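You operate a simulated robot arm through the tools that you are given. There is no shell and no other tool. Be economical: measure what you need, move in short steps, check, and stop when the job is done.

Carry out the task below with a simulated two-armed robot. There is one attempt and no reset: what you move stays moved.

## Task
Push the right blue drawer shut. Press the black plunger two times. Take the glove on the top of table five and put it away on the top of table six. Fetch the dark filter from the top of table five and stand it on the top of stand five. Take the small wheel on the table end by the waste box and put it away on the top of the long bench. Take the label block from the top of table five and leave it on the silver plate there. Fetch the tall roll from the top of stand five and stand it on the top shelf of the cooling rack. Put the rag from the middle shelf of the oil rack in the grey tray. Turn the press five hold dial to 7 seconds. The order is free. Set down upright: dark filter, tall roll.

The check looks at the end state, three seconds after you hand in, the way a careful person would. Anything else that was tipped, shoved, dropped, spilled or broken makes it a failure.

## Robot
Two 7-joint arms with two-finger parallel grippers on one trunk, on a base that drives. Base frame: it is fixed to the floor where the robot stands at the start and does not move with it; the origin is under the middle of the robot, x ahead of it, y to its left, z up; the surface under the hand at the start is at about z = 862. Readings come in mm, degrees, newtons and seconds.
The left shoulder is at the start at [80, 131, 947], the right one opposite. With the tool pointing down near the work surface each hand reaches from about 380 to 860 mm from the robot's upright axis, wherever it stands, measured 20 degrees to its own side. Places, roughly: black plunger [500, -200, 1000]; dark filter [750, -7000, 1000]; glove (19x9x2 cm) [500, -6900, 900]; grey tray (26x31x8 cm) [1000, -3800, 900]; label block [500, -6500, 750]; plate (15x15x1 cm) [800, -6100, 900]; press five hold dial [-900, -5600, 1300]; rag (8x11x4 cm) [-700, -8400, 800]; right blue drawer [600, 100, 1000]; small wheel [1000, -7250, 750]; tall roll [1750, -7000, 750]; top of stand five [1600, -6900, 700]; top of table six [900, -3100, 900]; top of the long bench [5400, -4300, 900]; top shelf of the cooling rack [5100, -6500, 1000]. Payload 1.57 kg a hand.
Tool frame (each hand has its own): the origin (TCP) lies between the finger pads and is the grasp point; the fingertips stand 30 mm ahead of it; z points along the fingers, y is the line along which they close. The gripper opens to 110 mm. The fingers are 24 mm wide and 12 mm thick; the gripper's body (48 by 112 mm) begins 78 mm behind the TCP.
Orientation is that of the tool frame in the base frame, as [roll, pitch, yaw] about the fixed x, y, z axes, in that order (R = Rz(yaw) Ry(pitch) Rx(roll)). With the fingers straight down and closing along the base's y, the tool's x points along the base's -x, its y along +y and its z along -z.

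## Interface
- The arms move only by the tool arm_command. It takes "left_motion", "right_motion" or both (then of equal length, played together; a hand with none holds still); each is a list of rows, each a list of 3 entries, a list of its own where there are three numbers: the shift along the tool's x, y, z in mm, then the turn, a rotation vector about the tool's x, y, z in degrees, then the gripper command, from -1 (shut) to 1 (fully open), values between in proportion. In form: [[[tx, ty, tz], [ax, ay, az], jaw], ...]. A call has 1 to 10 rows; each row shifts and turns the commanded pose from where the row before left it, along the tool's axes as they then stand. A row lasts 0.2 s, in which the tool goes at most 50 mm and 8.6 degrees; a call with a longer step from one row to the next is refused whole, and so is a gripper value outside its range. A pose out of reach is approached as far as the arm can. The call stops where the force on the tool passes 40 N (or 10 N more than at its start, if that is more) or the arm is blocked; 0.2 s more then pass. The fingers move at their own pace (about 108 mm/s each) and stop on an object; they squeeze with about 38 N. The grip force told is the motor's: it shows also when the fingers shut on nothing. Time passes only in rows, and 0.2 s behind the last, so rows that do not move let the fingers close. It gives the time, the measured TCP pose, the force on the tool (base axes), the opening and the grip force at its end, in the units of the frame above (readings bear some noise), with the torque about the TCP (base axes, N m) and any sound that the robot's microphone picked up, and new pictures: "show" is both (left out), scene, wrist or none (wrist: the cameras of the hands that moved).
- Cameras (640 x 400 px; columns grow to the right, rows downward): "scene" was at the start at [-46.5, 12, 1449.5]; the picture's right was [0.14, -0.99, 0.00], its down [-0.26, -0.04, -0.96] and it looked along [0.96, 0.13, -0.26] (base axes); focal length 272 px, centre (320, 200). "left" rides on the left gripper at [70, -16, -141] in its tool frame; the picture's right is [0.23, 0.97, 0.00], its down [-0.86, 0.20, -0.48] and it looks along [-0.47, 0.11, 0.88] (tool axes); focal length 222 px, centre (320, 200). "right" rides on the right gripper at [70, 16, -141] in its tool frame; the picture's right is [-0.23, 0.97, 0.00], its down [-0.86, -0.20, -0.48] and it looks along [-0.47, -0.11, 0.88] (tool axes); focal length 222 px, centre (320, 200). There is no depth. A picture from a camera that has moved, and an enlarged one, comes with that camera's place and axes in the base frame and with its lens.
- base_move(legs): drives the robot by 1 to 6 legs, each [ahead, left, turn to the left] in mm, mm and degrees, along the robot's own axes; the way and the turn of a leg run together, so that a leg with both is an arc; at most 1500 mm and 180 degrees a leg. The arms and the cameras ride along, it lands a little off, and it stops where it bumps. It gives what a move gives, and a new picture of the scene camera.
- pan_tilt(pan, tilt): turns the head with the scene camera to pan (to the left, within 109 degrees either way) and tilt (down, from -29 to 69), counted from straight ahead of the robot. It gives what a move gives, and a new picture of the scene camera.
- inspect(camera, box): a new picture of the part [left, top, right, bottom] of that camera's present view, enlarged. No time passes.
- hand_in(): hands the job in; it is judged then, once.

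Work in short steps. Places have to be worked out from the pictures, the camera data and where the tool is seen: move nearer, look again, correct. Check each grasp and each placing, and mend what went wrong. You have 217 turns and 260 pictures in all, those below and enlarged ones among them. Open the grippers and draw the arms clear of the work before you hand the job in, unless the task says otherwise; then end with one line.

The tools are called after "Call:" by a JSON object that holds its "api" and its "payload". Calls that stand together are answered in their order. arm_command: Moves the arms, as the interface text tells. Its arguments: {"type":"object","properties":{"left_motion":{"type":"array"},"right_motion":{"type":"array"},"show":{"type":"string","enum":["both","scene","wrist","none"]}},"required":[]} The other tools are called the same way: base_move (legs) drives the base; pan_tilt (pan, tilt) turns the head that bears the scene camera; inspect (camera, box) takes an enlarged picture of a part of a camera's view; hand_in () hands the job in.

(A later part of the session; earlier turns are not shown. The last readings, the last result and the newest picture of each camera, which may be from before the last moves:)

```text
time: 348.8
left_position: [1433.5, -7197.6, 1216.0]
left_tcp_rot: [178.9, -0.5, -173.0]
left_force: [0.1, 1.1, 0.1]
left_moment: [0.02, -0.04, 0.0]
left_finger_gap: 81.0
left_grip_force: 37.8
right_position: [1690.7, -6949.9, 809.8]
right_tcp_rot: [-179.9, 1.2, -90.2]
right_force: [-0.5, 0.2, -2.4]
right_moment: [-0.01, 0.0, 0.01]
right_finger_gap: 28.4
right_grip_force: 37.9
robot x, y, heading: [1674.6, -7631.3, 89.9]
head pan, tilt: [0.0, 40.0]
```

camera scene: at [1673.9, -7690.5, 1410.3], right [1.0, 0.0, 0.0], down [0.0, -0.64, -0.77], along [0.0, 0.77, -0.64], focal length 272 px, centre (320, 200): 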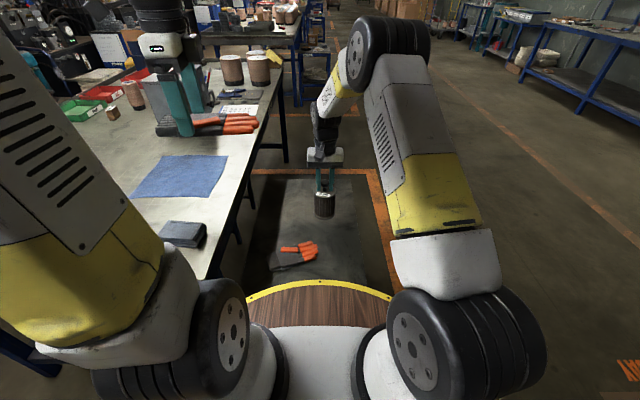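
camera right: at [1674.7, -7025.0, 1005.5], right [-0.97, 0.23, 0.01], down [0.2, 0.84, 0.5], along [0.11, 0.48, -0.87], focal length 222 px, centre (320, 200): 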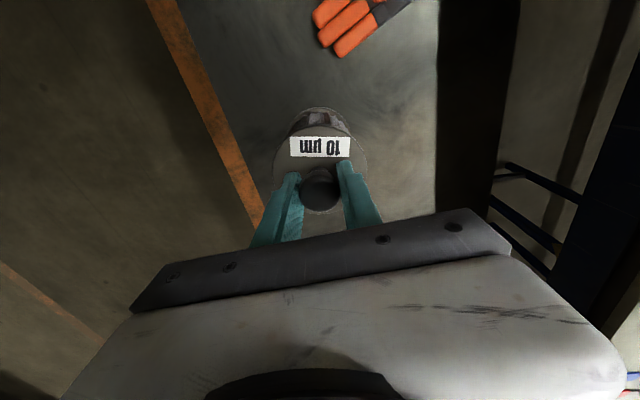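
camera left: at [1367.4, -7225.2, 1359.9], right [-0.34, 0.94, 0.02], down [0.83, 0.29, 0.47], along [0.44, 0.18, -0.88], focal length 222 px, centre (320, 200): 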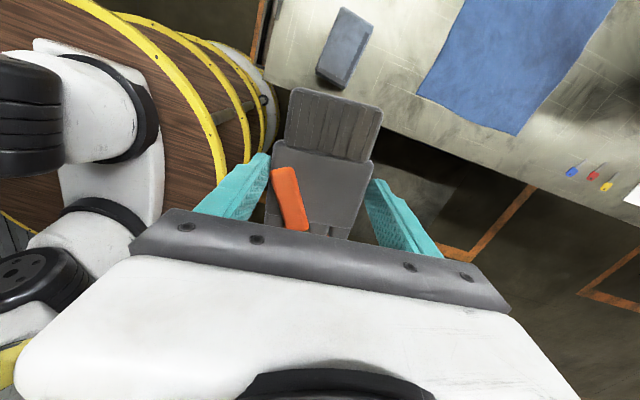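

Call:
{"api": "arm_command", "payload": {"right_motion": [[[0, 0, 4], [0, 0, 0], -1], [[0, 0, 0], [0, 0, 0], -1]], "show": "none"}}

Call:
{"api": "arm_command", "payload": {"right_motion": [[[0, 0, 4], [0, 0, 0], -1], [[0, 0, 0], [0, 0, 0], -1]], "show": "none"}}

Call:
{"api": "arm_command", "payload": {"right_motion": [[[0, 0, 4], [0, 0, 0], -1], [[0, 0, 0], [0, 0, 0], -1]], "show": "wrist"}}

```text
time: 349.4
left_position: [1434.0, -7197.4, 1217.4]
left_tcp_rot: [178.9, -0.5, -173.0]
left_force: [-1.0, -0.4, -0.1]
left_moment: [0.0, 0.03, -0.01]
left_finger_gap: 80.7
left_grip_force: 37.8
right_position: [1690.9, -6950.6, 805.2]
right_tcp_rot: [180.0, 1.2, -90.3]
right_force: [0.4, -0.3, -3.1]
right_moment: [0.02, -0.02, 0.02]
right_finger_gap: 29.0
right_grip_force: 38.1
robot x, y, heading: [1673.9, -7633.1, 89.8]
head pan, tilt: [0.0, 40.0]
```

```text
time: 350.0
left_position: [1433.1, -7197.2, 1217.8]
left_tcp_rot: [178.9, -0.4, -173.0]
left_force: [-0.2, 0.2, 0.2]
left_moment: [0.01, 0.05, -0.01]
left_finger_gap: 81.2
left_grip_force: 38.3
right_position: [1691.3, -6949.8, 801.6]
right_tcp_rot: [180.0, 1.3, -90.1]
right_force: [0.3, 0.0, -3.2]
right_moment: [0.0, 0.0, 0.01]
right_finger_gap: 28.5
right_grip_force: 37.6
robot x, y, heading: [1674.3, -7636.0, 89.9]
head pan, tilt: [0.0, 40.0]
```

```text
time: 350.6
left_position: [1434.3, -7197.4, 1217.0]
left_tcp_rot: [178.9, -0.5, -173.0]
left_force: [0.4, -0.7, -0.3]
left_moment: [-0.03, 0.01, 0.01]
left_finger_gap: 80.8
left_grip_force: 38.3
right_position: [1691.8, -6951.9, 797.3]
right_tcp_rot: [179.9, 1.1, -90.1]
right_force: [0.6, -0.4, -3.5]
right_moment: [0.02, -0.01, -0.02]
right_finger_gap: 28.7
right_grip_force: 37.7
robot x, y, heading: [1671.4, -7636.8, 89.9]
head pan, tilt: [0.0, 40.0]
camera right: at [1674.4, -7025.0, 936.3], right [-0.97, 0.23, 0.01], down [0.2, 0.84, 0.5], along [0.11, 0.48, -0.87], focal length 222 px, centre (320, 200)
```

right: 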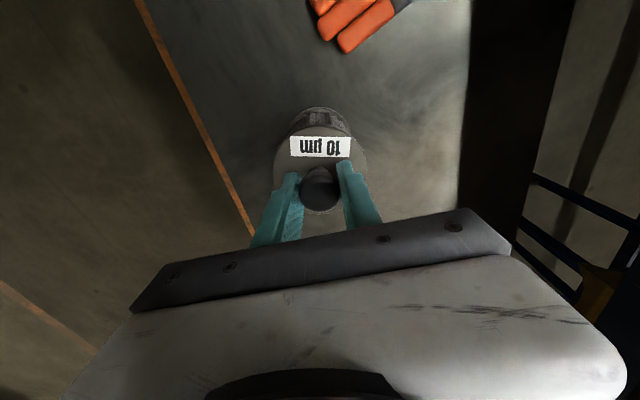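

Call:
{"api": "arm_command", "payload": {"right_motion": [[[0, 0, 4], [0, 0, 0], -1], [[0, 0, 0], [0, 0, 0], -1]], "show": "none"}}

Call:
{"api": "arm_command", "payload": {"right_motion": [[[0, 0, 3], [0, 0, 0], -1], [[0, 0, 0], [0, 0, 0], -1]], "show": "none"}}

Call:
{"api": "arm_command", "payload": {"right_motion": [[[0, 0, 3], [0, 0, 0], -1], [[0, 0, 0], [0, 0, 0], -1]], "show": "none"}}

```text
time: 351.3
left_position: [1433.6, -7196.8, 1217.2]
left_tcp_rot: [178.8, -0.5, -173.1]
left_force: [0.2, -0.8, -0.3]
left_moment: [0.0, 0.02, 0.01]
left_finger_gap: 80.9
left_grip_force: 38.4
right_position: [1689.9, -6950.1, 796.0]
right_tcp_rot: [179.8, 1.4, -90.1]
right_force: [-0.4, -0.7, 4.3]
right_moment: [-0.24, -0.11, -0.01]
right_finger_gap: 28.7
right_grip_force: 38.1
robot x, y, heading: [1673.9, -7632.5, 89.9]
head pan, tilt: [0.0, 40.0]
stopped in row 2 (right hand): the force on the tool passed its limit at 41 N (the readings are from after the stop); the commanded pose is now the measured one
```

```text
time: 351.8
left_position: [1433.7, -7198.5, 1218.0]
left_tcp_rot: [178.8, -0.5, -173.1]
left_force: [-0.4, -1.1, -0.8]
left_moment: [-0.01, 0.0, 0.01]
left_finger_gap: 81.1
left_grip_force: 38.1
right_position: [1690.3, -6948.9, 796.7]
right_tcp_rot: [179.9, 1.6, -90.2]
right_force: [0.1, -1.3, 5.9]
right_moment: [-0.39, -0.11, -0.02]
right_finger_gap: 29.0
right_grip_force: 37.8
robot x, y, heading: [1676.9, -7634.6, 89.8]
head pan, tilt: [0.0, 40.0]
stopped in row 2 (right hand): the force on the tool passed its limit at 42 N (the readings are from after the stop); the commanded pose is now the measured one
```

```text
time: 352.4
left_position: [1434.1, -7197.2, 1218.7]
left_tcp_rot: [178.9, -0.5, -173.2]
left_force: [-0.2, -0.2, -0.6]
left_moment: [0.0, -0.01, -0.03]
left_finger_gap: 80.8
left_grip_force: 37.9
right_position: [1689.8, -6947.7, 795.6]
right_tcp_rot: [179.9, 1.7, -90.2]
right_force: [0.4, -1.7, 5.9]
right_moment: [-0.46, -0.11, -0.11]
right_finger_gap: 28.9
right_grip_force: 38.2
robot x, y, heading: [1675.4, -7638.0, 89.8]
head pan, tilt: [0.0, 40.0]
stopped in row 2 (right hand): the force on the tool passed its limit at 42 N (the readings are from after the stop); the commanded pose is now the measured one
```

Contact at TCP z≈796. I release and rise.

Call:
{"api": "arm_command", "payload": {"right_motion": [[[0, 0, -1.5], [0, 0, 0], -1], [[0, 0, 0], [0, 0, 0], -0.3], [[0, 0, 0], [0, 0, 0], 0], [[0, 0, 0], [0, 0, 0], 0.2], [[0, 0, -15], [0, 0, 0], 0.2], [[0, 0, -35], [0, 0, 0], 0.2], [[0, 0, -45], [0, 0, 0], 0.2], [[0, 0, -45], [0, 0, 0], -1], [[0, 0, -45], [0, 0, 0], -1]], "show": "none"}}

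Call:
{"api": "inspect", "payload": {"camera": "scene", "box": [230, 120, 420, 290]}}

```text
time: 354.4
left_position: [1433.4, -7197.7, 1218.0]
left_tcp_rot: [178.9, -0.4, -173.1]
left_force: [-0.1, 0.7, -0.4]
left_moment: [-0.01, -0.02, 0.01]
left_finger_gap: 81.0
left_grip_force: 38.2
right_position: [1690.0, -6955.0, 980.8]
right_tcp_rot: [179.9, 1.6, -90.2]
right_force: [0.2, 0.0, -0.8]
right_moment: [-0.01, 0.05, 0.01]
right_finger_gap: 0.0
right_grip_force: 21.4
robot x, y, heading: [1673.6, -7635.1, 89.8]
head pan, tilt: [0.0, 40.0]
```

```text
2.35 times, centred on (325, 205) of scene
camera zoom: at [1673.9, -7690.6, 1410.3], right [1.0, 0.0, 0.0], down [0.0, -0.64, -0.77], along [0.0, 0.77, -0.64], focal length 639 px, centre (308, 188)
```

zoom: 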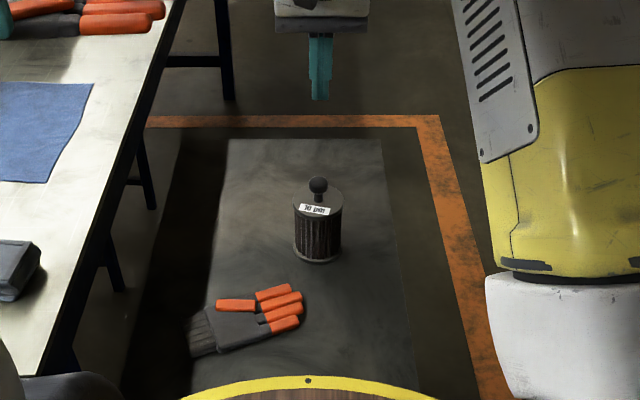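

Filter stands upright on stand five. I retract the right hand and drive (with the glove) toward the oil rack.

Call:
{"api": "arm_command", "payload": {"right_motion": [[[20, 0, -40], [0, 0, 0], -1], [[30, -10, -38], [0, 0, 0], -1], [[30, -15, -35], [0, 0, 0], -1], [[30, -15, -35], [0, 0, 0], -1], [[30, -15, -35], [0, 0, 0], -1], [[30, -15, -35], [0, 0, 0], -1], [[25, -15, -30], [0, 0, 0], -1]], "left_motion": [[[-15, 0, 0], [0, 0, 0], -1], [[-15, 0, 0], [0, 0, 0], -1], [[-15, 0, 0], [0, 0, 0], -1], [[-15, 0, 0], [0, 0, 0], -1], [[-15, 0, 0], [0, 0, 0], -1], [[0, 0, 0], [0, 0, 0], -1], [[0, 0, 0], [0, 0, 0], -1]], "show": "none"}}

Call:
{"api": "base_move", "payload": {"legs": [[-230, 0, 0], [0, 0, 90], [1400, 0, 0]]}}

Call:
{"api": "pan_tilt", "payload": {"pan": 15, "tilt": 20}}

```text
time: 356.0
left_position: [1509.1, -7188.9, 1217.2]
left_tcp_rot: [179.0, -0.5, -173.1]
left_force: [0.7, 1.1, 0.4]
left_moment: [-0.05, -0.03, 0.01]
left_finger_gap: 80.9
left_grip_force: 38.1
right_position: [1774.7, -7156.9, 1223.6]
right_tcp_rot: [179.9, 1.6, -90.3]
right_force: [-0.1, 0.6, -0.1]
right_moment: [-0.04, -0.04, 0.05]
right_finger_gap: 0.0
right_grip_force: 21.7
robot x, y, heading: [1676.3, -7636.8, 89.9]
head pan, tilt: [0.0, 40.0]
```

```text
time: 368.1
left_position: [-180.2, -7990.9, 1217.3]
left_tcp_rot: [178.9, -0.5, -84.4]
left_force: [-0.4, 0.2, 0.1]
left_moment: [-0.03, 0.02, 0.02]
left_finger_gap: 80.7
left_grip_force: 37.9
right_position: [-204.2, -7724.5, 1224.2]
right_tcp_rot: [180.0, 1.6, -1.8]
right_force: [0.0, 0.7, 0.7]
right_moment: [-0.01, 0.0, -0.01]
right_finger_gap: 0.0
right_grip_force: 20.8
robot x, y, heading: [266.7, -7836.0, 178.3]
head pan, tilt: [0.0, 40.0]
camera scene: at [327.0, -7840.5, 1410.3], right [0.03, 1.0, 0.0], down [0.64, -0.02, -0.77], along [-0.77, 0.02, -0.64], focal length 272 px, centre (320, 200)
```

scene: 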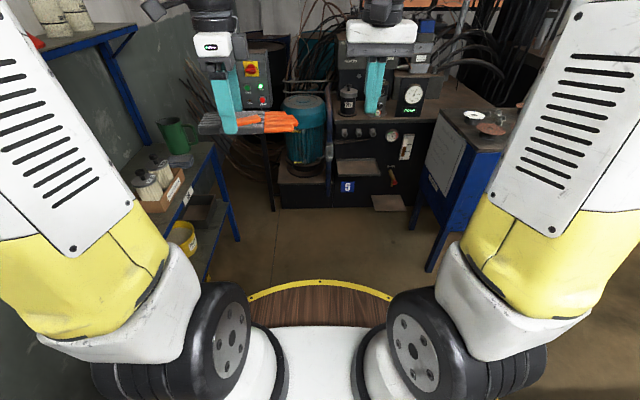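

```text
time: 368.9
left_position: [-179.3, -7992.2, 1217.8]
left_tcp_rot: [178.8, -0.5, -84.4]
left_force: [0.2, 0.0, -0.5]
left_moment: [-0.05, -0.03, 0.0]
left_finger_gap: 80.6
left_grip_force: 38.4
right_position: [-203.4, -7724.2, 1223.6]
right_tcp_rot: [179.9, 1.6, -1.7]
right_force: [-0.5, 0.2, 0.4]
right_moment: [-0.01, -0.01, -0.01]
right_finger_gap: 0.0
right_grip_force: 21.4
robot x, y, heading: [271.7, -7836.4, 178.3]
head pan, tilt: [15.0, 20.0]
camera scene: at [321.4, -7864.4, 1441.6], right [-0.23, 0.97, 0.0], down [0.33, 0.08, -0.94], along [-0.91, -0.22, -0.34], focal length 272 px, centre (320, 200)
```

scene: 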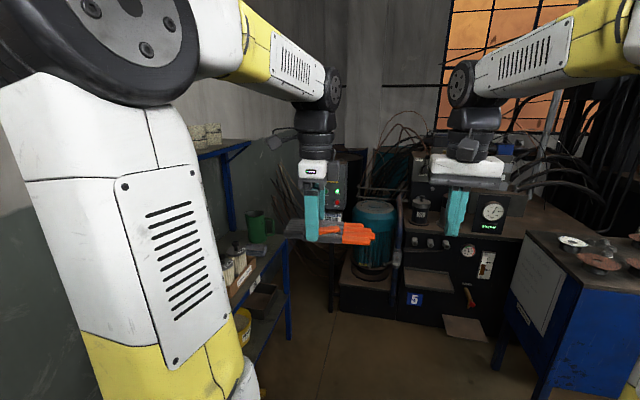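

The oil rack is along the left wall (front y≈-8390). I move to about (-640,-7740) and turn to face it.

Call:
{"api": "base_move", "payload": {"legs": [[900, -90, 0], [0, 0, 90]]}}

Call:
{"api": "pan_tilt", "payload": {"pan": 0, "tilt": 30}}

```text
time: 377.6
left_position: [-476.5, -8175.8, 1216.5]
left_tcp_rot: [178.9, -0.4, 5.5]
left_force: [0.6, 0.9, 0.2]
left_moment: [0.0, 0.0, -0.02]
left_finger_gap: 80.7
left_grip_force: 37.9
right_position: [-743.4, -8199.5, 1223.3]
right_tcp_rot: [179.9, 1.7, 88.4]
right_force: [-0.9, 0.4, -0.5]
right_moment: [0.01, -0.01, -0.01]
right_finger_gap: 0.0
right_grip_force: 21.1
robot x, y, heading: [-633.4, -7723.6, -91.5]
head pan, tilt: [15.0, 20.0]
camera scene: at [-603.9, -7675.8, 1441.7], right [-0.97, -0.23, 0.0], down [-0.08, 0.33, -0.94], along [0.22, -0.91, -0.34], focal length 272 px, centre (320, 200)
```

scene: 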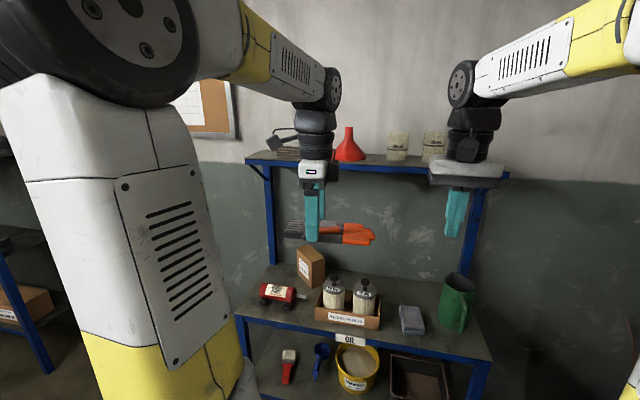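

```text
time: 378.3
left_position: [-475.5, -8175.3, 1216.4]
left_tcp_rot: [178.8, -0.5, 5.5]
left_force: [-0.5, -0.2, -0.1]
left_moment: [-0.02, 0.0, -0.01]
left_finger_gap: 80.5
left_grip_force: 37.8
right_position: [-742.2, -8199.0, 1223.9]
right_tcp_rot: [179.9, 1.5, 88.4]
right_force: [0.3, -0.2, -0.2]
right_moment: [0.02, -0.01, 0.0]
right_finger_gap: 0.0
right_grip_force: 20.7
robot x, y, heading: [-629.0, -7725.0, -91.5]
head pan, tilt: [0.0, 30.0]
camera scene: at [-627.9, -7675.7, 1425.6], right [-1.0, 0.03, 0.0], down [0.01, 0.5, -0.87], along [-0.02, -0.87, -0.5], focal length 272 px, centre (320, 200)
```

scene: 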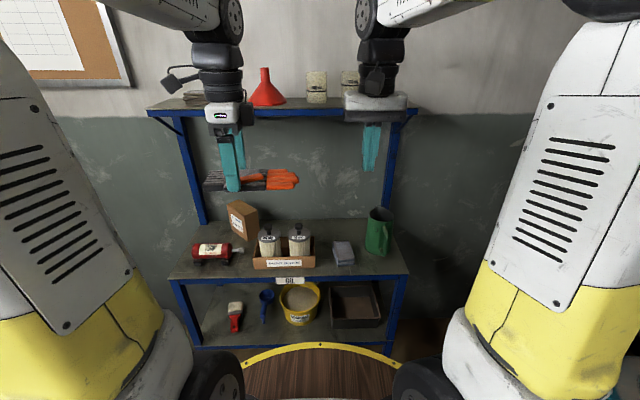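

The rag is the grey-blue folded cloth at about (-725,-8376) on the middle shelf; the top shelf (z≈1275) overhangs. I lower the right hand in front of the rack and tilt it 20° forward.

Call:
{"api": "arm_command", "payload": {"right_motion": [[[-5, 3, 45], [0, 0, 0], 1], [[-5, 3, 45], [0, 0, 0], 1], [[-5, 3, 45], [0, 0, 0], 1], [[-5, 3, 45], [0, 0, 0], 1], [[-5, 3, 45], [0, 0, 0], 1], [[-5, 3, 40], [0, 0, 0], 1], [[0, 0, 0], [0, -6.7, 0], 1], [[0, 0, 0], [0, -6.7, 0], 1], [[0, 0, 0], [0, -6.6, 0], 1]]}}

Call:
{"api": "inspect", "payload": {"camera": "right", "box": [200, 60, 440, 240]}}

```text
time: 380.3
left_position: [-476.7, -8175.1, 1216.2]
left_tcp_rot: [179.0, -0.6, 5.5]
left_force: [1.1, -0.1, -1.4]
left_moment: [0.04, -0.04, 0.01]
left_finger_gap: 80.8
left_grip_force: 37.7
right_position: [-725.7, -8238.1, 958.6]
right_tcp_rot: [179.8, 21.8, 88.2]
right_force: [-0.5, -1.1, -0.1]
right_moment: [0.01, -0.02, 0.01]
right_finger_gap: 109.8
right_grip_force: 0.0
robot x, y, heading: [-630.7, -7721.2, -91.5]
head pan, tilt: [0.0, 30.0]
camera scene: at [-628.1, -7675.9, 1425.6], right [-1.0, 0.03, 0.0], down [0.01, 0.5, -0.87], along [-0.02, -0.87, -0.5], focal length 272 px, centre (320, 200)
camera right: at [-705.7, -8123.0, 1065.1], right [0.97, -0.24, 0.09], down [-0.22, -0.61, 0.76], along [-0.13, -0.75, -0.64], focal length 222 px, centre (320, 200)
```

scene: 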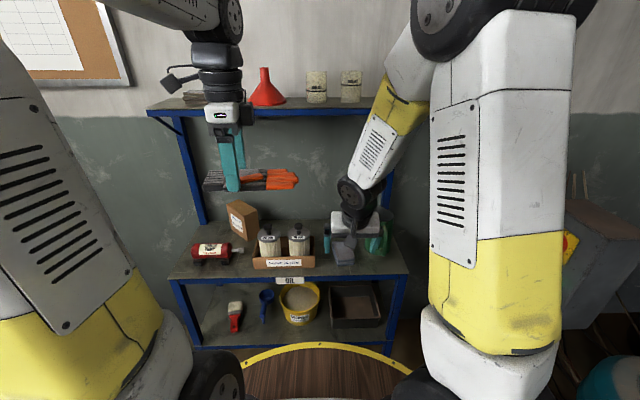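
right: 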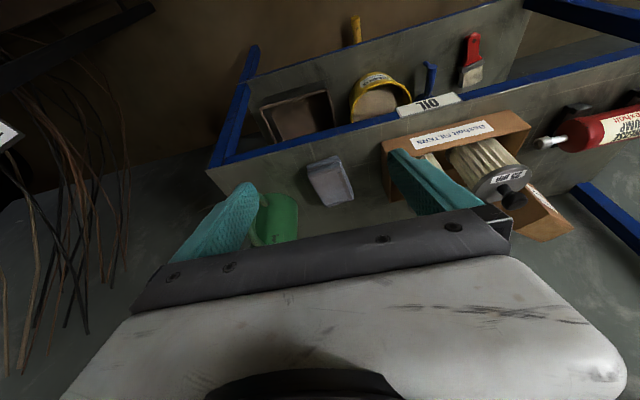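

```text
2.22 times, centred on (320, 150) of right
camera zoom: at [-705.7, -8123.0, 1065.1], right [0.97, -0.24, 0.09], down [-0.22, -0.61, 0.76], along [-0.13, -0.75, -0.64], focal length 494 px, centre (320, 311)
```

zoom: 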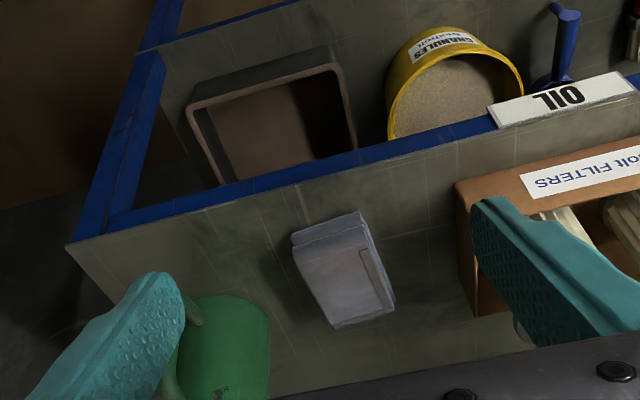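

Rag near (-730,-8385). I narrow the jaws to ~85 mm (the filter box is close by) and approach.

Call:
{"api": "arm_command", "payload": {"right_motion": [[[-25, 0, 30], [0, 0, 0], 0.55], [[-25, 0, 30], [0, 0, 0], 0.55], [[-24, -2, 30], [0, 0, 0], 0.55]]}}

Call:
{"api": "inspect", "payload": {"camera": "right", "box": [200, 60, 440, 240]}}

```text
time: 381.1
left_position: [-477.7, -8175.0, 1217.1]
left_tcp_rot: [178.8, -0.5, 5.5]
left_force: [-0.3, -0.2, 0.6]
left_moment: [-0.01, -0.01, -0.01]
left_finger_gap: 80.7
left_grip_force: 38.3
right_position: [-731.2, -8339.3, 904.0]
right_tcp_rot: [179.7, 21.6, 88.3]
right_force: [-0.2, 1.0, 0.8]
right_moment: [-0.03, 0.01, 0.0]
right_finger_gap: 85.4
right_grip_force: 0.0
robot x, y, heading: [-630.2, -7722.3, -91.5]
head pan, tilt: [0.0, 30.0]
camera scene: at [-627.9, -7675.3, 1425.6], right [-1.0, 0.03, 0.0], down [0.01, 0.5, -0.87], along [-0.02, -0.87, -0.5], focal length 272 px, centre (320, 200)
camera right: at [-710.3, -8223.2, 1009.3], right [0.97, -0.24, 0.09], down [-0.22, -0.61, 0.76], along [-0.13, -0.75, -0.64], focal length 222 px, centre (320, 200)
```

scene: 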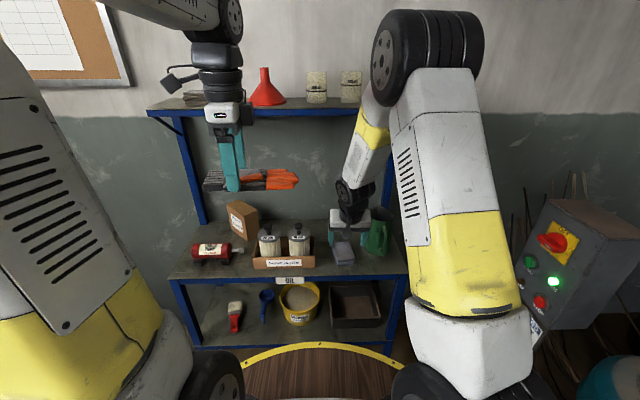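
right: 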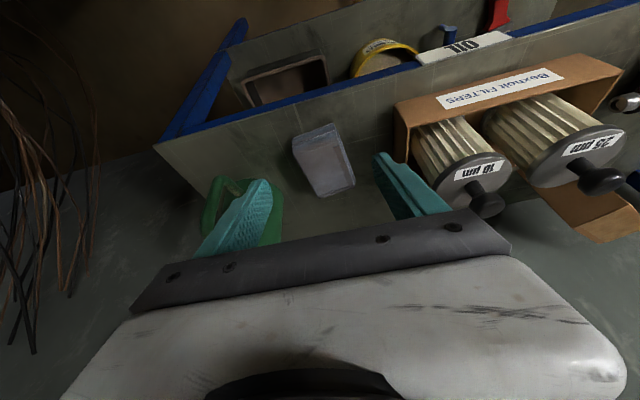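

```text
2.22 times, centred on (320, 150) of right
camera zoom: at [-710.3, -8223.2, 1009.3], right [0.97, -0.24, 0.09], down [-0.22, -0.61, 0.76], along [-0.13, -0.75, -0.64], focal length 494 px, centre (320, 311)
```

zoom: 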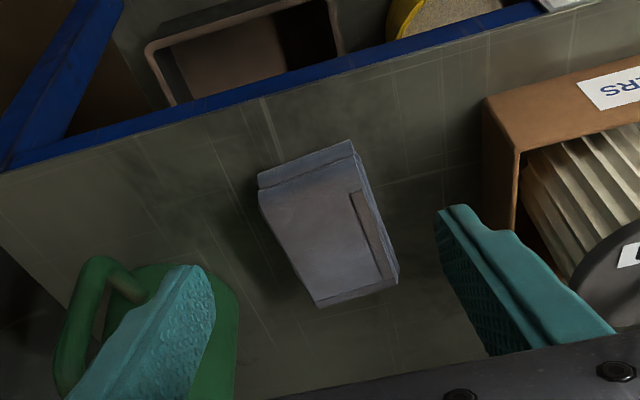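

Call:
{"api": "arm_command", "payload": {"right_motion": [[[-8, 1, 25], [0, 0, 0], 0.55], [[0, 0, 25], [0, 0, 0], 0.55], [[0, 0, 20], [0, 0, 0], 0.55]], "show": "none"}}

Call:
{"api": "inspect", "payload": {"camera": "right", "box": [200, 60, 440, 240]}}

Call:
{"api": "inspect", "payload": {"camera": "scene", "box": [280, 170, 430, 290]}}

```text
time: 381.9
left_position: [-476.2, -8174.4, 1216.3]
left_tcp_rot: [178.8, -0.4, 5.4]
left_force: [0.7, -0.2, -0.9]
left_moment: [-0.02, -0.03, 0.0]
left_finger_gap: 80.8
left_grip_force: 37.6
right_position: [-729.1, -8373.6, 842.2]
right_tcp_rot: [179.9, 21.6, 88.3]
right_force: [-0.3, 0.6, 0.0]
right_moment: [-0.02, -0.03, 0.0]
right_finger_gap: 85.4
right_grip_force: 0.0
robot x, y, heading: [-626.5, -7726.0, -91.4]
head pan, tilt: [0.0, 30.0]
```

```text
2.22 times, centred on (320, 150) of right
camera zoom: at [-710.2, -8257.1, 947.3], right [0.97, -0.24, 0.09], down [-0.22, -0.61, 0.76], along [-0.13, -0.75, -0.64], focal length 494 px, centre (320, 311)
```

zoom: 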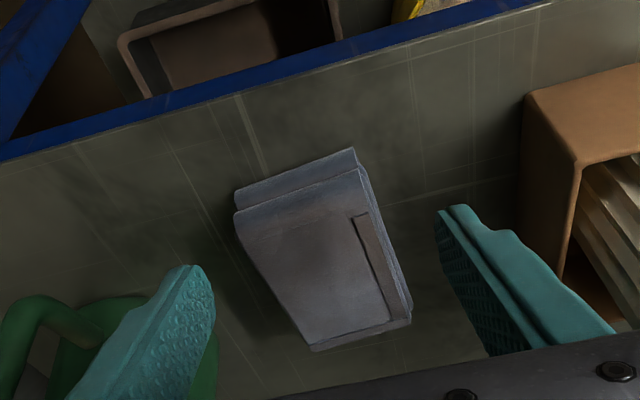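

```text
3.33 times, centred on (355, 230) of scene
camera zoom: at [-628.0, -7675.5, 1425.6], right [-1.0, 0.03, 0.0], down [0.01, 0.5, -0.87], along [-0.02, -0.87, -0.5], focal length 905 px, centre (203, 100)
```

zoom: 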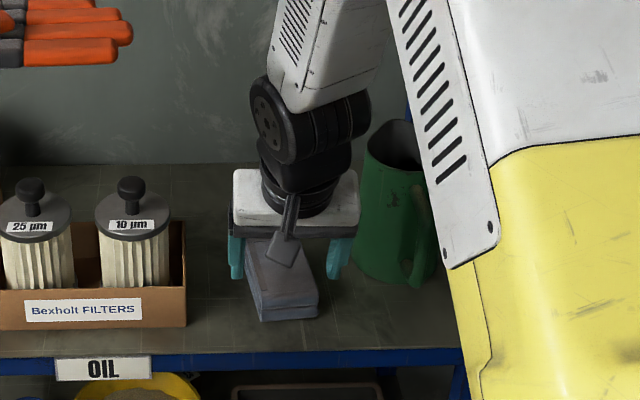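

Call:
{"api": "arm_command", "payload": {"right_motion": [[[0, 0, 10], [0, 0, 0], 0.55], [[0, 0, 8], [0, 0, 0], 0.55], [[0, 0, 5], [0, 0, 0], 0.55]], "show": "none"}}

Call:
{"api": "inspect", "payload": {"camera": "right", "box": [200, 60, 440, 240]}}

```text
time: 382.7
left_position: [-475.2, -8174.9, 1217.6]
left_tcp_rot: [179.0, -0.4, 5.5]
left_force: [0.5, 0.4, 0.0]
left_moment: [0.06, -0.02, 0.0]
left_finger_gap: 81.2
left_grip_force: 37.3
right_position: [-730.4, -8381.1, 818.7]
right_tcp_rot: [179.9, 21.6, 88.2]
right_force: [-0.4, -1.3, 1.4]
right_moment: [0.01, 0.0, 0.0]
right_finger_gap: 85.1
right_grip_force: 0.1
robot x, y, heading: [-630.0, -7726.1, -91.5]
head pan, tilt: [0.0, 30.0]
```

```text
2.22 times, centred on (320, 150) of right
camera zoom: at [-710.9, -8265.8, 925.6], right [0.97, -0.24, 0.09], down [-0.22, -0.61, 0.76], along [-0.13, -0.75, -0.64], focal length 494 px, centre (320, 311)
```

zoom: 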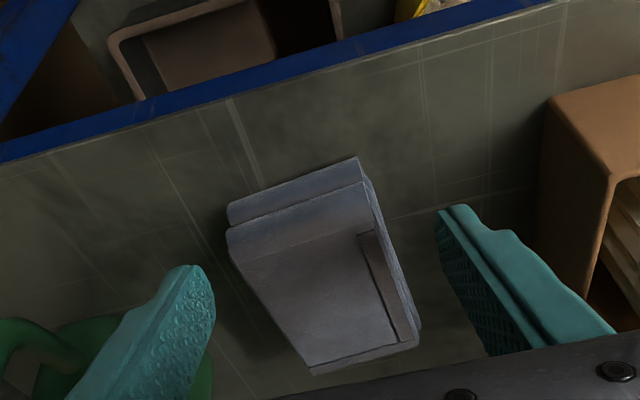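

Call:
{"api": "arm_command", "payload": {"right_motion": [[[0, 0, 5], [0, 0, 0], 0.55], [[0, 0, 3], [0, 0, 0], 0.5], [[0, 0, 0], [0, 0, 0], 0.1], [[0, 0, 0], [0, 0, 0], -0.4], [[0, 0, 0], [0, 0, 0], -1], [[0, 0, 0], [0, 0, 0], -1]], "show": "none"}}

Call:
{"api": "inspect", "payload": {"camera": "right", "box": [200, 60, 440, 240]}}

```text
time: 384.1
left_position: [-475.7, -8175.5, 1218.3]
left_tcp_rot: [178.9, -0.4, 5.5]
left_force: [0.3, 0.5, -0.1]
left_moment: [0.03, -0.01, -0.03]
left_finger_gap: 80.6
left_grip_force: 37.7
right_position: [-731.4, -8383.5, 810.8]
right_tcp_rot: [179.9, 21.6, 88.3]
right_force: [0.9, -0.7, -0.1]
right_moment: [-0.01, 0.0, 0.0]
right_finger_gap: 0.1
right_grip_force: 21.2
robot x, y, heading: [-630.2, -7722.0, -91.3]
head pan, tilt: [0.0, 30.0]
```

```text
2.22 times, centred on (320, 150) of right
camera zoom: at [-711.6, -8268.4, 917.2], right [0.97, -0.24, 0.09], down [-0.22, -0.61, 0.76], along [-0.13, -0.75, -0.64], focal length 494 px, centre (320, 311)
```

zoom: 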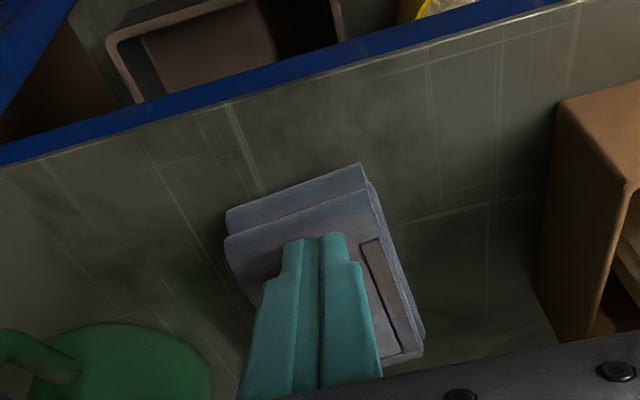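

The fingers closed just above the rag (it lies lower, top z≈778). I reopen and go 38 mm further along the tool axis.

Call:
{"api": "arm_command", "payload": {"right_motion": [[[0, 0, -8], [0, 0, 0], 0.55], [[0, 0, 0], [0, 0, 0], 0.55], [[0, 0, 0], [0, 0, 0], 0.55], [[-4, -2, 14], [0, 0, 0], 0.55], [[0, 0, 14], [0, 0, 0], 0.55], [[0, 0, 10], [0, 0, 0], 0.55]], "show": "none"}}

Call:
{"api": "inspect", "payload": {"camera": "right", "box": [200, 60, 440, 240]}}

Call:
{"api": "inspect", "payload": {"camera": "scene", "box": [280, 170, 430, 290]}}

```text
time: 385.5
left_position: [-476.8, -8175.4, 1216.7]
left_tcp_rot: [178.9, -0.5, 5.5]
left_force: [0.2, -0.4, -0.5]
left_moment: [-0.03, -0.03, 0.01]
left_finger_gap: 81.1
left_grip_force: 37.5
right_position: [-733.6, -8399.6, 785.6]
right_tcp_rot: [-180.0, 21.5, 88.3]
right_force: [0.4, -0.2, 0.1]
right_moment: [0.0, 0.01, -0.01]
right_finger_gap: 85.0
right_grip_force: 0.0
robot x, y, heading: [-628.1, -7723.0, -91.6]
head pan, tilt: [0.0, 30.0]
```

```text
2.22 times, centred on (320, 150) of right
camera zoom: at [-713.5, -8284.0, 891.5], right [0.97, -0.24, 0.09], down [-0.22, -0.61, 0.76], along [-0.13, -0.75, -0.64], focal length 494 px, centre (320, 311)
```

zoom: 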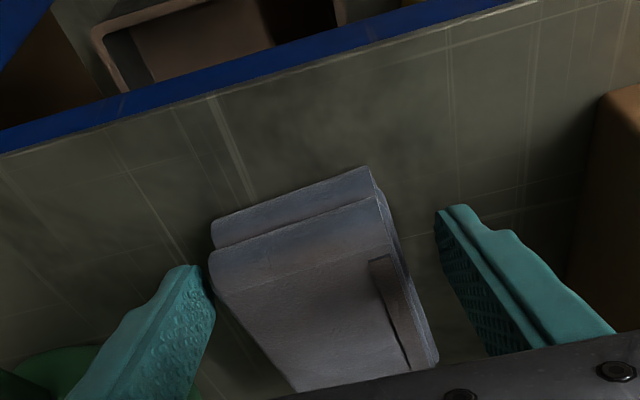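

```text
3.33 times, centred on (355, 230) of scene
camera zoom: at [-627.9, -7675.6, 1425.6], right [-1.0, 0.03, 0.0], down [0.01, 0.5, -0.87], along [-0.02, -0.87, -0.5], focal length 905 px, centre (203, 100)
```

zoom: 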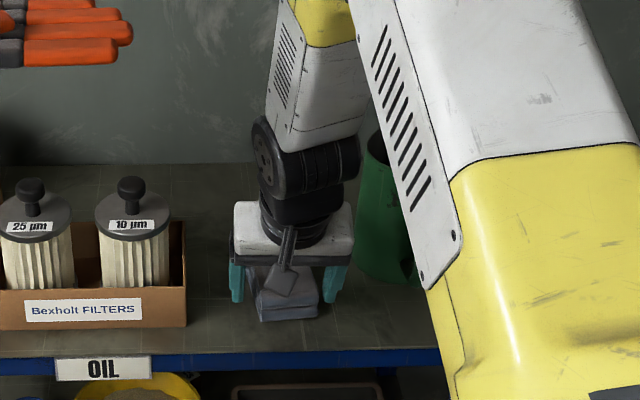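

Now straddling. I go 5 mm more and close.

Call:
{"api": "arm_command", "payload": {"right_motion": [[[0, 0, 5], [0, 0, 0], 0.55], [[0, 0, 0], [0, 0, 0], 0.2], [[0, 0, 0], [0, 0, 0], -0.3], [[0, 0, 0], [0, 0, 0], -1], [[0, 0, 0], [0, 0, 0], -1]], "show": "none"}}

Call:
{"api": "inspect", "payload": {"camera": "right", "box": [200, 60, 440, 240]}}

```text
time: 386.7
left_position: [-476.0, -8174.9, 1215.9]
left_tcp_rot: [178.8, -0.4, 5.5]
left_force: [-0.4, 0.8, 0.2]
left_moment: [0.0, -0.03, 0.01]
left_finger_gap: 80.8
left_grip_force: 38.0
right_position: [-733.2, -8401.3, 780.9]
right_tcp_rot: [179.8, 21.6, 88.3]
right_force: [0.4, -0.1, 1.1]
right_moment: [-0.05, -0.04, 0.06]
right_finger_gap: 72.1
right_grip_force: 38.5
robot x, y, heading: [-629.9, -7722.0, -91.6]
head pan, tilt: [0.0, 30.0]
```

```text
2.22 times, centred on (320, 150) of right
camera zoom: at [-713.3, -8285.6, 886.8], right [0.97, -0.24, 0.09], down [-0.22, -0.61, 0.76], along [-0.13, -0.75, -0.64], focal length 494 px, centre (320, 311)
```

zoom: 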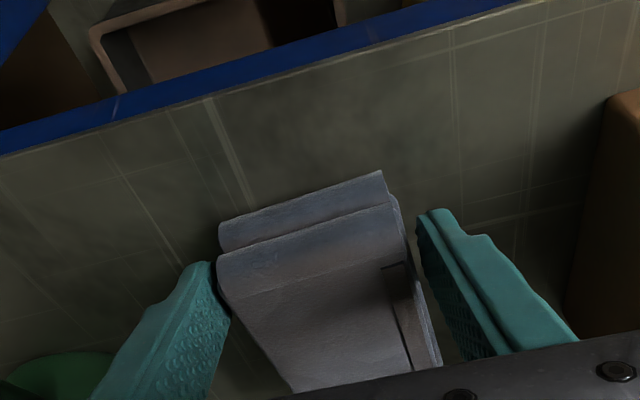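

Gripped (72 mm). I lift it 60 mm and draw it out from the rack.

Call:
{"api": "arm_command", "payload": {"right_motion": [[[-6, 0, -14], [0, 0, 0], -1], [[-10, 0, -25], [0, 0, 0], -1], [[-11, 0, -28], [0, 0, 0], -1], [[32, 0, -13], [0, 0, 0], -1], [[37, 0, -15], [0, 0, 0], -1], [[37, 0, -15], [0, 0, 0], -1], [[37, 0, -15], [0, 0, 0], -1]]}}

```text
time: 388.3
left_position: [-475.9, -8175.5, 1217.3]
left_tcp_rot: [178.9, -0.5, 5.6]
left_force: [-0.5, 0.1, -0.7]
left_moment: [0.02, 0.0, 0.0]
left_finger_gap: 80.8
left_grip_force: 37.9
right_position: [-727.2, -8246.8, 853.8]
right_tcp_rot: [179.9, 21.6, 88.4]
right_force: [-0.6, -0.2, -0.8]
right_moment: [0.06, 0.0, -0.02]
right_finger_gap: 71.2
right_grip_force: 37.9
robot x, y, heading: [-634.2, -7723.6, -91.6]
head pan, tilt: [0.0, 30.0]
camera scene: at [-628.0, -7676.0, 1425.6], right [-1.0, 0.03, 0.0], down [0.01, 0.5, -0.87], along [-0.02, -0.87, -0.5], focal length 272 px, centre (320, 200)
camera right: at [-708.5, -8131.7, 960.6], right [0.97, -0.24, 0.09], down [-0.22, -0.61, 0.76], along [-0.13, -0.75, -0.64], focal length 222 px, centre (320, 200)
```

scene: 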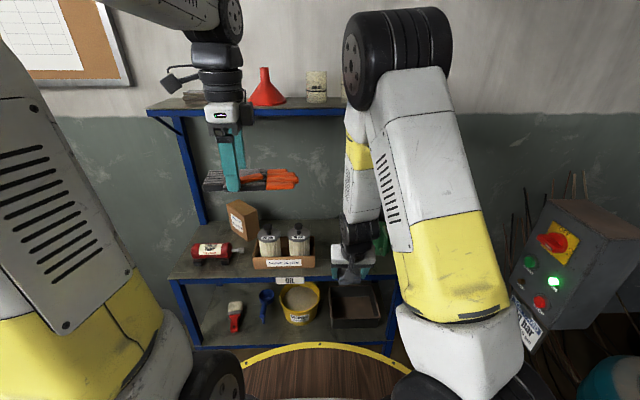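
right: 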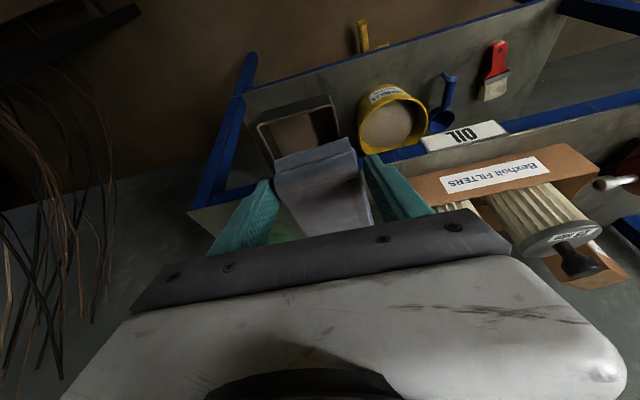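

Rag held. I untilt and raise the right hand, then head back to the aisle.

Call:
{"api": "arm_command", "payload": {"right_motion": [[[37, 0, -15], [0, 0, 0], -1], [[20, 0, -35], [0, 7.2, 0], -1], [[10, 0, -40], [0, 7.2, 0], -1], [[0, 0, -45], [0, 7.2, 0], -1], [[0, 0, -45], [0, 0, 0], -1], [[0, 0, -45], [0, 0, 0], -1], [[0, 0, -45], [0, 0, 0], -1], [[0, 0, -45], [0, 0, 0], -1], [[0, 0, -30], [0, 0, 0], -1]], "show": "none"}}

Call:
{"api": "base_move", "payload": {"legs": [[-60, 640, 1.5], [0, 0, 180]]}}

```text
time: 390.3
left_position: [-476.6, -8174.7, 1217.8]
left_tcp_rot: [178.8, -0.5, 5.5]
left_force: [-0.2, -0.4, -0.6]
left_moment: [0.01, 0.0, 0.0]
left_finger_gap: 80.6
left_grip_force: 38.2
right_position: [-728.1, -8151.1, 1173.4]
right_tcp_rot: [179.9, 0.0, 88.3]
right_force: [0.5, 0.5, -0.5]
right_moment: [0.01, -0.02, -0.02]
right_finger_gap: 70.9
right_grip_force: 38.3
robot x, y, heading: [-631.7, -7725.8, -91.6]
head pan, tilt: [0.0, 30.0]
```

```text
time: 401.2
left_position: [-118.3, -7216.7, 1217.3]
left_tcp_rot: [178.9, -0.5, -176.0]
left_force: [0.0, -0.6, -1.2]
left_moment: [0.0, -0.02, 0.01]
left_finger_gap: 80.9
left_grip_force: 38.1
right_position: [133.8, -7247.4, 1171.6]
right_tcp_rot: [179.9, 0.0, -93.2]
right_force: [-0.4, 0.2, -0.5]
right_moment: [-0.03, 0.0, -0.04]
right_finger_gap: 69.2
right_grip_force: 38.6
robot x, y, heading: [25.1, -7672.0, 87.0]
head pan, tilt: [0.0, 30.0]
camera scene: at [22.7, -7721.0, 1425.6], right [1.0, -0.05, 0.0], down [-0.03, -0.5, -0.87], along [0.05, 0.86, -0.5], focal length 272 px, centre (320, 200)
```

scene: 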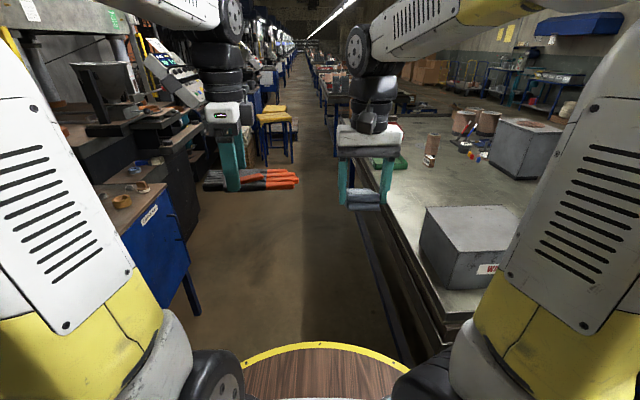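

Call:
{"api": "base_move", "payload": {"legs": [[0, 85, 3], [1500, 0, 0], [1500, 0, 0]]}}

Call:
{"api": "pan_tilt", "payload": {"pan": -50, "tilt": 25}}

```text
time: 416.5
left_position: [-204.1, -4179.1, 1217.5]
left_tcp_rot: [179.0, -0.4, -173.1]
left_force: [0.2, 0.5, -0.2]
left_moment: [0.01, -0.02, -0.01]
left_finger_gap: 80.5
left_grip_force: 38.6
right_position: [48.0, -4197.5, 1170.9]
right_tcp_rot: [179.9, 0.1, -90.3]
right_force: [0.6, -0.1, 0.0]
right_moment: [-0.01, -0.01, 0.03]
right_finger_gap: 68.6
right_grip_force: 38.0
robot x, y, heading: [-41.5, -4631.1, 89.6]
head pan, tilt: [0.0, 30.0]
camera scene: at [-39.1, -4676.4, 1425.6], right [1.0, 0.0, 0.0], down [0.0, -0.5, -0.87], along [0.0, 0.87, -0.5], focal length 272 px, centre (320, 200)
```

scene: 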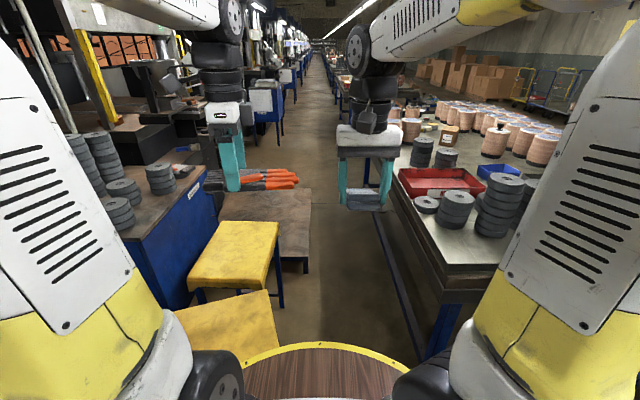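

```text
time: 417.7
left_position: [-203.9, -4180.3, 1216.4]
left_tcp_rot: [179.0, -0.5, -173.1]
left_force: [0.1, 0.1, -0.7]
left_moment: [-0.02, 0.01, 0.0]
left_finger_gap: 80.4
left_grip_force: 38.3
right_position: [47.8, -4197.0, 1171.4]
right_tcp_rot: [179.8, 0.0, -90.3]
right_force: [0.0, -0.3, -0.9]
right_moment: [-0.04, 0.02, 0.01]
right_finger_gap: 68.8
right_grip_force: 38.2
robot x, y, heading: [-38.5, -4627.2, 89.8]
head pan, tilt: [-50.0, 25.0]
camera scene: at [31.4, -4707.7, 1433.6], right [0.64, -0.77, 0.0], down [-0.32, -0.27, -0.91], along [0.7, 0.58, -0.42], focal length 272 px, centre (320, 200)
```

scene: 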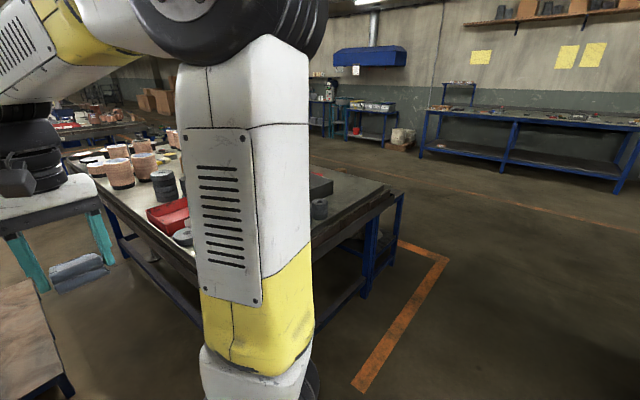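

I slide right along the gap to face the grey tray on table six.

Call:
{"api": "base_move", "payload": {"legs": [[0, -1000, 0]]}}

Call:
{"api": "pan_tilt", "payload": {"pan": 0, "tilt": 30}}

```text
time: 422.8
left_position: [784.6, -4177.5, 1217.6]
left_tcp_rot: [179.0, -0.4, -172.5]
left_force: [0.0, 0.6, 0.0]
left_moment: [0.02, 0.0, -0.01]
left_finger_gap: 80.5
left_grip_force: 37.7
right_position: [1036.3, -4192.9, 1171.3]
right_tcp_rot: [179.9, 0.1, -89.8]
right_force: [0.2, -0.4, -1.2]
right_moment: [-0.04, 0.01, -0.01]
right_finger_gap: 69.0
right_grip_force: 37.6
robot x, y, heading: [951.6, -4625.0, 90.4]
head pan, tilt: [-50.0, 25.0]
camera scene: at [1025.7, -4704.3, 1433.6], right [0.65, -0.76, 0.0], down [-0.32, -0.27, -0.91], along [0.69, 0.59, -0.42], focal length 272 px, centre (320, 200)
```

scene: 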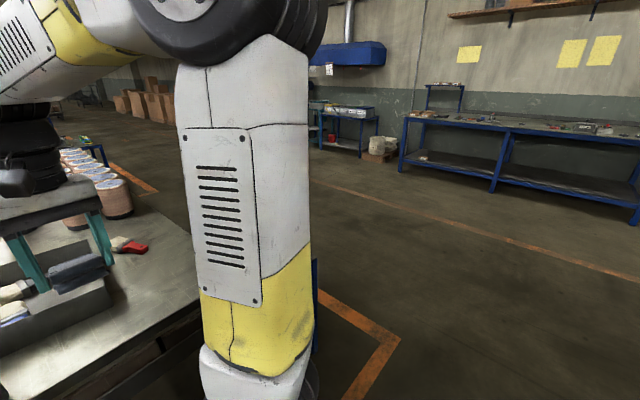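

```text
time: 424.0
left_position: [785.6, -4179.1, 1217.7]
left_tcp_rot: [179.0, -0.5, -172.4]
left_force: [-0.9, -0.6, 0.1]
left_moment: [-0.03, -0.02, -0.02]
left_finger_gap: 80.8
left_grip_force: 37.9
right_position: [1036.1, -4194.6, 1171.3]
right_tcp_rot: [179.9, 0.0, -89.7]
right_force: [-0.3, -0.2, 0.5]
right_moment: [-0.02, 0.03, 0.0]
right_finger_gap: 68.5
right_grip_force: 38.1
robot x, y, heading: [953.5, -4624.8, 90.2]
head pan, tilt: [0.0, 30.0]
camera scene: at [955.0, -4673.7, 1425.6], right [1.0, 0.01, 0.0], down [0.0, -0.5, -0.87], along [-0.01, 0.87, -0.5], focal length 272 px, centre (320, 200)
```

scene: 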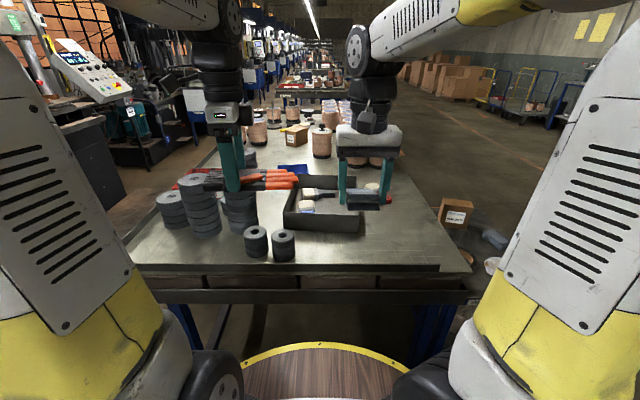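

The tray has things in it but free room; table front edge y≈-4077. I advance 195 mm.

Call:
{"api": "base_move", "payload": {"legs": [[195, 0, 0]]}}

Call:
{"api": "pan_tilt", "payload": {"pan": 0, "tilt": 42}}

Call:
{"api": "inspect", "payload": {"camera": "scene", "box": [220, 120, 460, 270]}}

```text
time: 425.6
left_position: [781.1, -3987.4, 1216.8]
left_tcp_rot: [178.8, -0.4, -172.3]
left_force: [-0.1, -0.3, -0.4]
left_moment: [-0.01, 0.02, 0.0]
left_finger_gap: 80.5
left_grip_force: 37.7
right_position: [1031.9, -4001.8, 1171.7]
right_tcp_rot: [179.9, 0.1, -89.4]
right_force: [0.8, -0.8, -0.3]
right_moment: [-0.06, -0.02, 0.0]
right_finger_gap: 69.1
right_grip_force: 38.0
robot x, y, heading: [953.8, -4432.5, 90.8]
head pan, tilt: [0.0, 30.0]
camera scene: at [953.3, -4481.8, 1425.6], right [1.0, 0.01, 0.0], down [0.01, -0.5, -0.87], along [-0.01, 0.87, -0.5], focal length 272 px, centre (320, 200)
```

scene: 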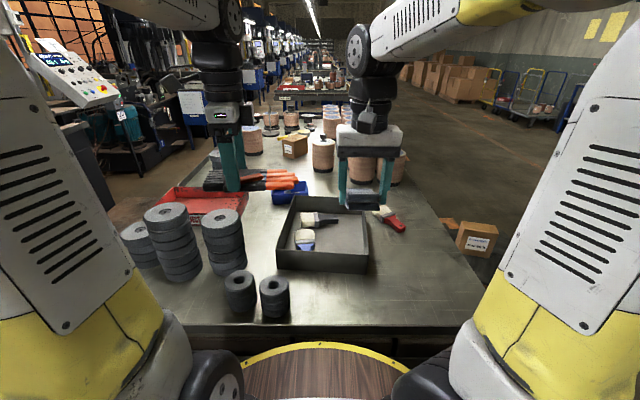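

```text
time: 426.3
left_position: [781.7, -3986.5, 1216.5]
left_tcp_rot: [178.9, -0.6, -172.5]
left_force: [-0.1, 0.1, -0.7]
left_moment: [-0.01, -0.02, 0.01]
left_finger_gap: 80.8
left_grip_force: 37.8
right_position: [1034.2, -4001.8, 1171.9]
right_tcp_rot: [179.8, -0.1, -89.5]
right_force: [-1.1, 0.0, -0.7]
right_moment: [-0.03, -0.01, -0.03]
right_finger_gap: 68.9
right_grip_force: 37.6
robot x, y, heading: [950.9, -4429.7, 90.5]
head pan, tilt: [0.0, 42.0]
camera scene: at [953.4, -4488.5, 1407.4], right [1.0, 0.01, 0.0], down [0.01, -0.67, -0.74], along [-0.01, 0.74, -0.67], focal length 272 px, centre (320, 200)
```

scene: 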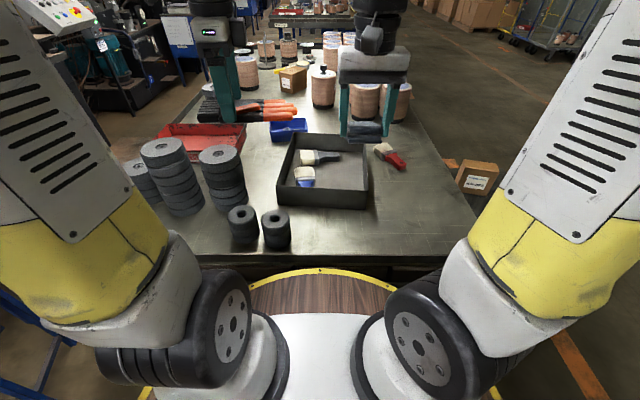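

```text
2.67 times, centred on (340, 195) of scene
camera zoom: at [953.4, -4488.5, 1407.4], right [1.0, 0.01, 0.0], down [0.01, -0.67, -0.74], along [-0.01, 0.74, -0.67], focal length 724 px, centre (267, 213)
```

zoom: 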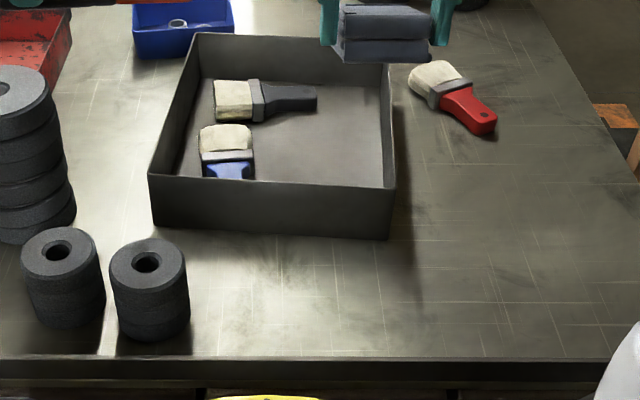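

I carry the rag over the free right half of the tray, and restore the 21.6° tilt so it lies flat.

Call:
{"api": "arm_command", "payload": {"right_motion": [[[-37, 4.5, 10], [0, 0, 0], -1], [[-37, 4.5, 20], [0, 0, 0], -1], [[-37, 4.5, 25], [0, 0, 0], -1], [[-38, 4.5, 30], [0, 0, 0], -1], [[-38, 4, 30], [0, 0, 0], -1], [[0, 0, 0], [0, -7.2, 0], -1], [[0, 0, 0], [0, -7.2, 0], -1], [[0, 0, 0], [0, -7.2, 0], -1]]}}

Call:
{"api": "inspect", "payload": {"camera": "scene", "box": [220, 120, 460, 270]}}

```text
time: 428.1
left_position: [781.4, -3986.3, 1216.6]
left_tcp_rot: [178.9, -0.5, -172.3]
left_force: [-0.2, 0.4, -1.1]
left_moment: [-0.05, 0.04, 0.01]
left_finger_gap: 80.9
left_grip_force: 38.3
right_position: [1010.2, -3815.3, 1056.7]
right_tcp_rot: [179.8, 21.7, -89.5]
right_force: [0.3, 0.5, -0.3]
right_moment: [-0.05, -0.01, -0.02]
right_finger_gap: 69.1
right_grip_force: 37.8
robot x, y, heading: [952.4, -4432.5, 90.7]
head pan, tilt: [0.0, 42.0]
camera scene: at [953.3, -4488.2, 1407.3], right [1.0, 0.01, 0.0], down [0.01, -0.67, -0.74], along [-0.01, 0.74, -0.67], focal length 272 px, centre (320, 200)
camera right: at [995.2, -3933.4, 1162.4], right [-0.98, 0.2, 0.09], down [0.2, 0.62, 0.76], along [0.1, 0.76, -0.64], focal length 222 px, centre (320, 200)
```

scene: 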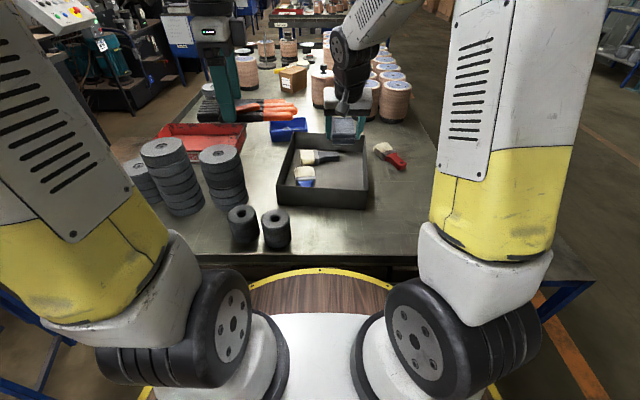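
right: 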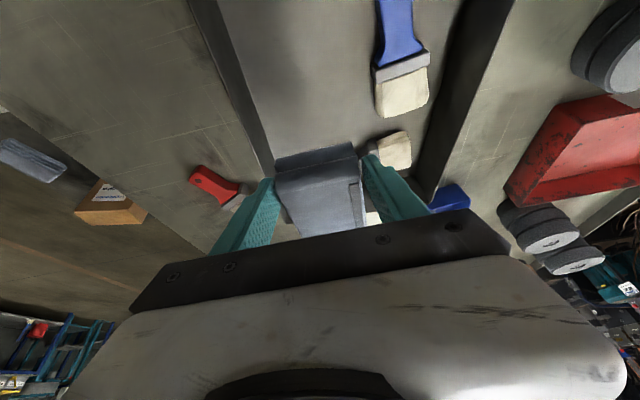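

```text
2.67 times, centred on (340, 195) of scene
camera zoom: at [953.3, -4488.2, 1407.3], right [1.0, 0.01, 0.0], down [0.01, -0.67, -0.74], along [-0.01, 0.74, -0.67], focal length 724 px, centre (267, 213)
```

zoom: 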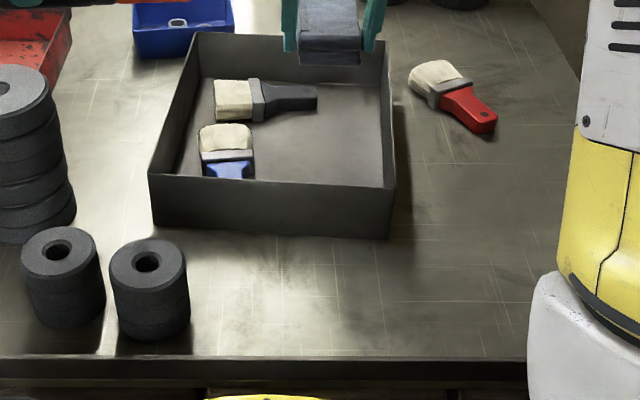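

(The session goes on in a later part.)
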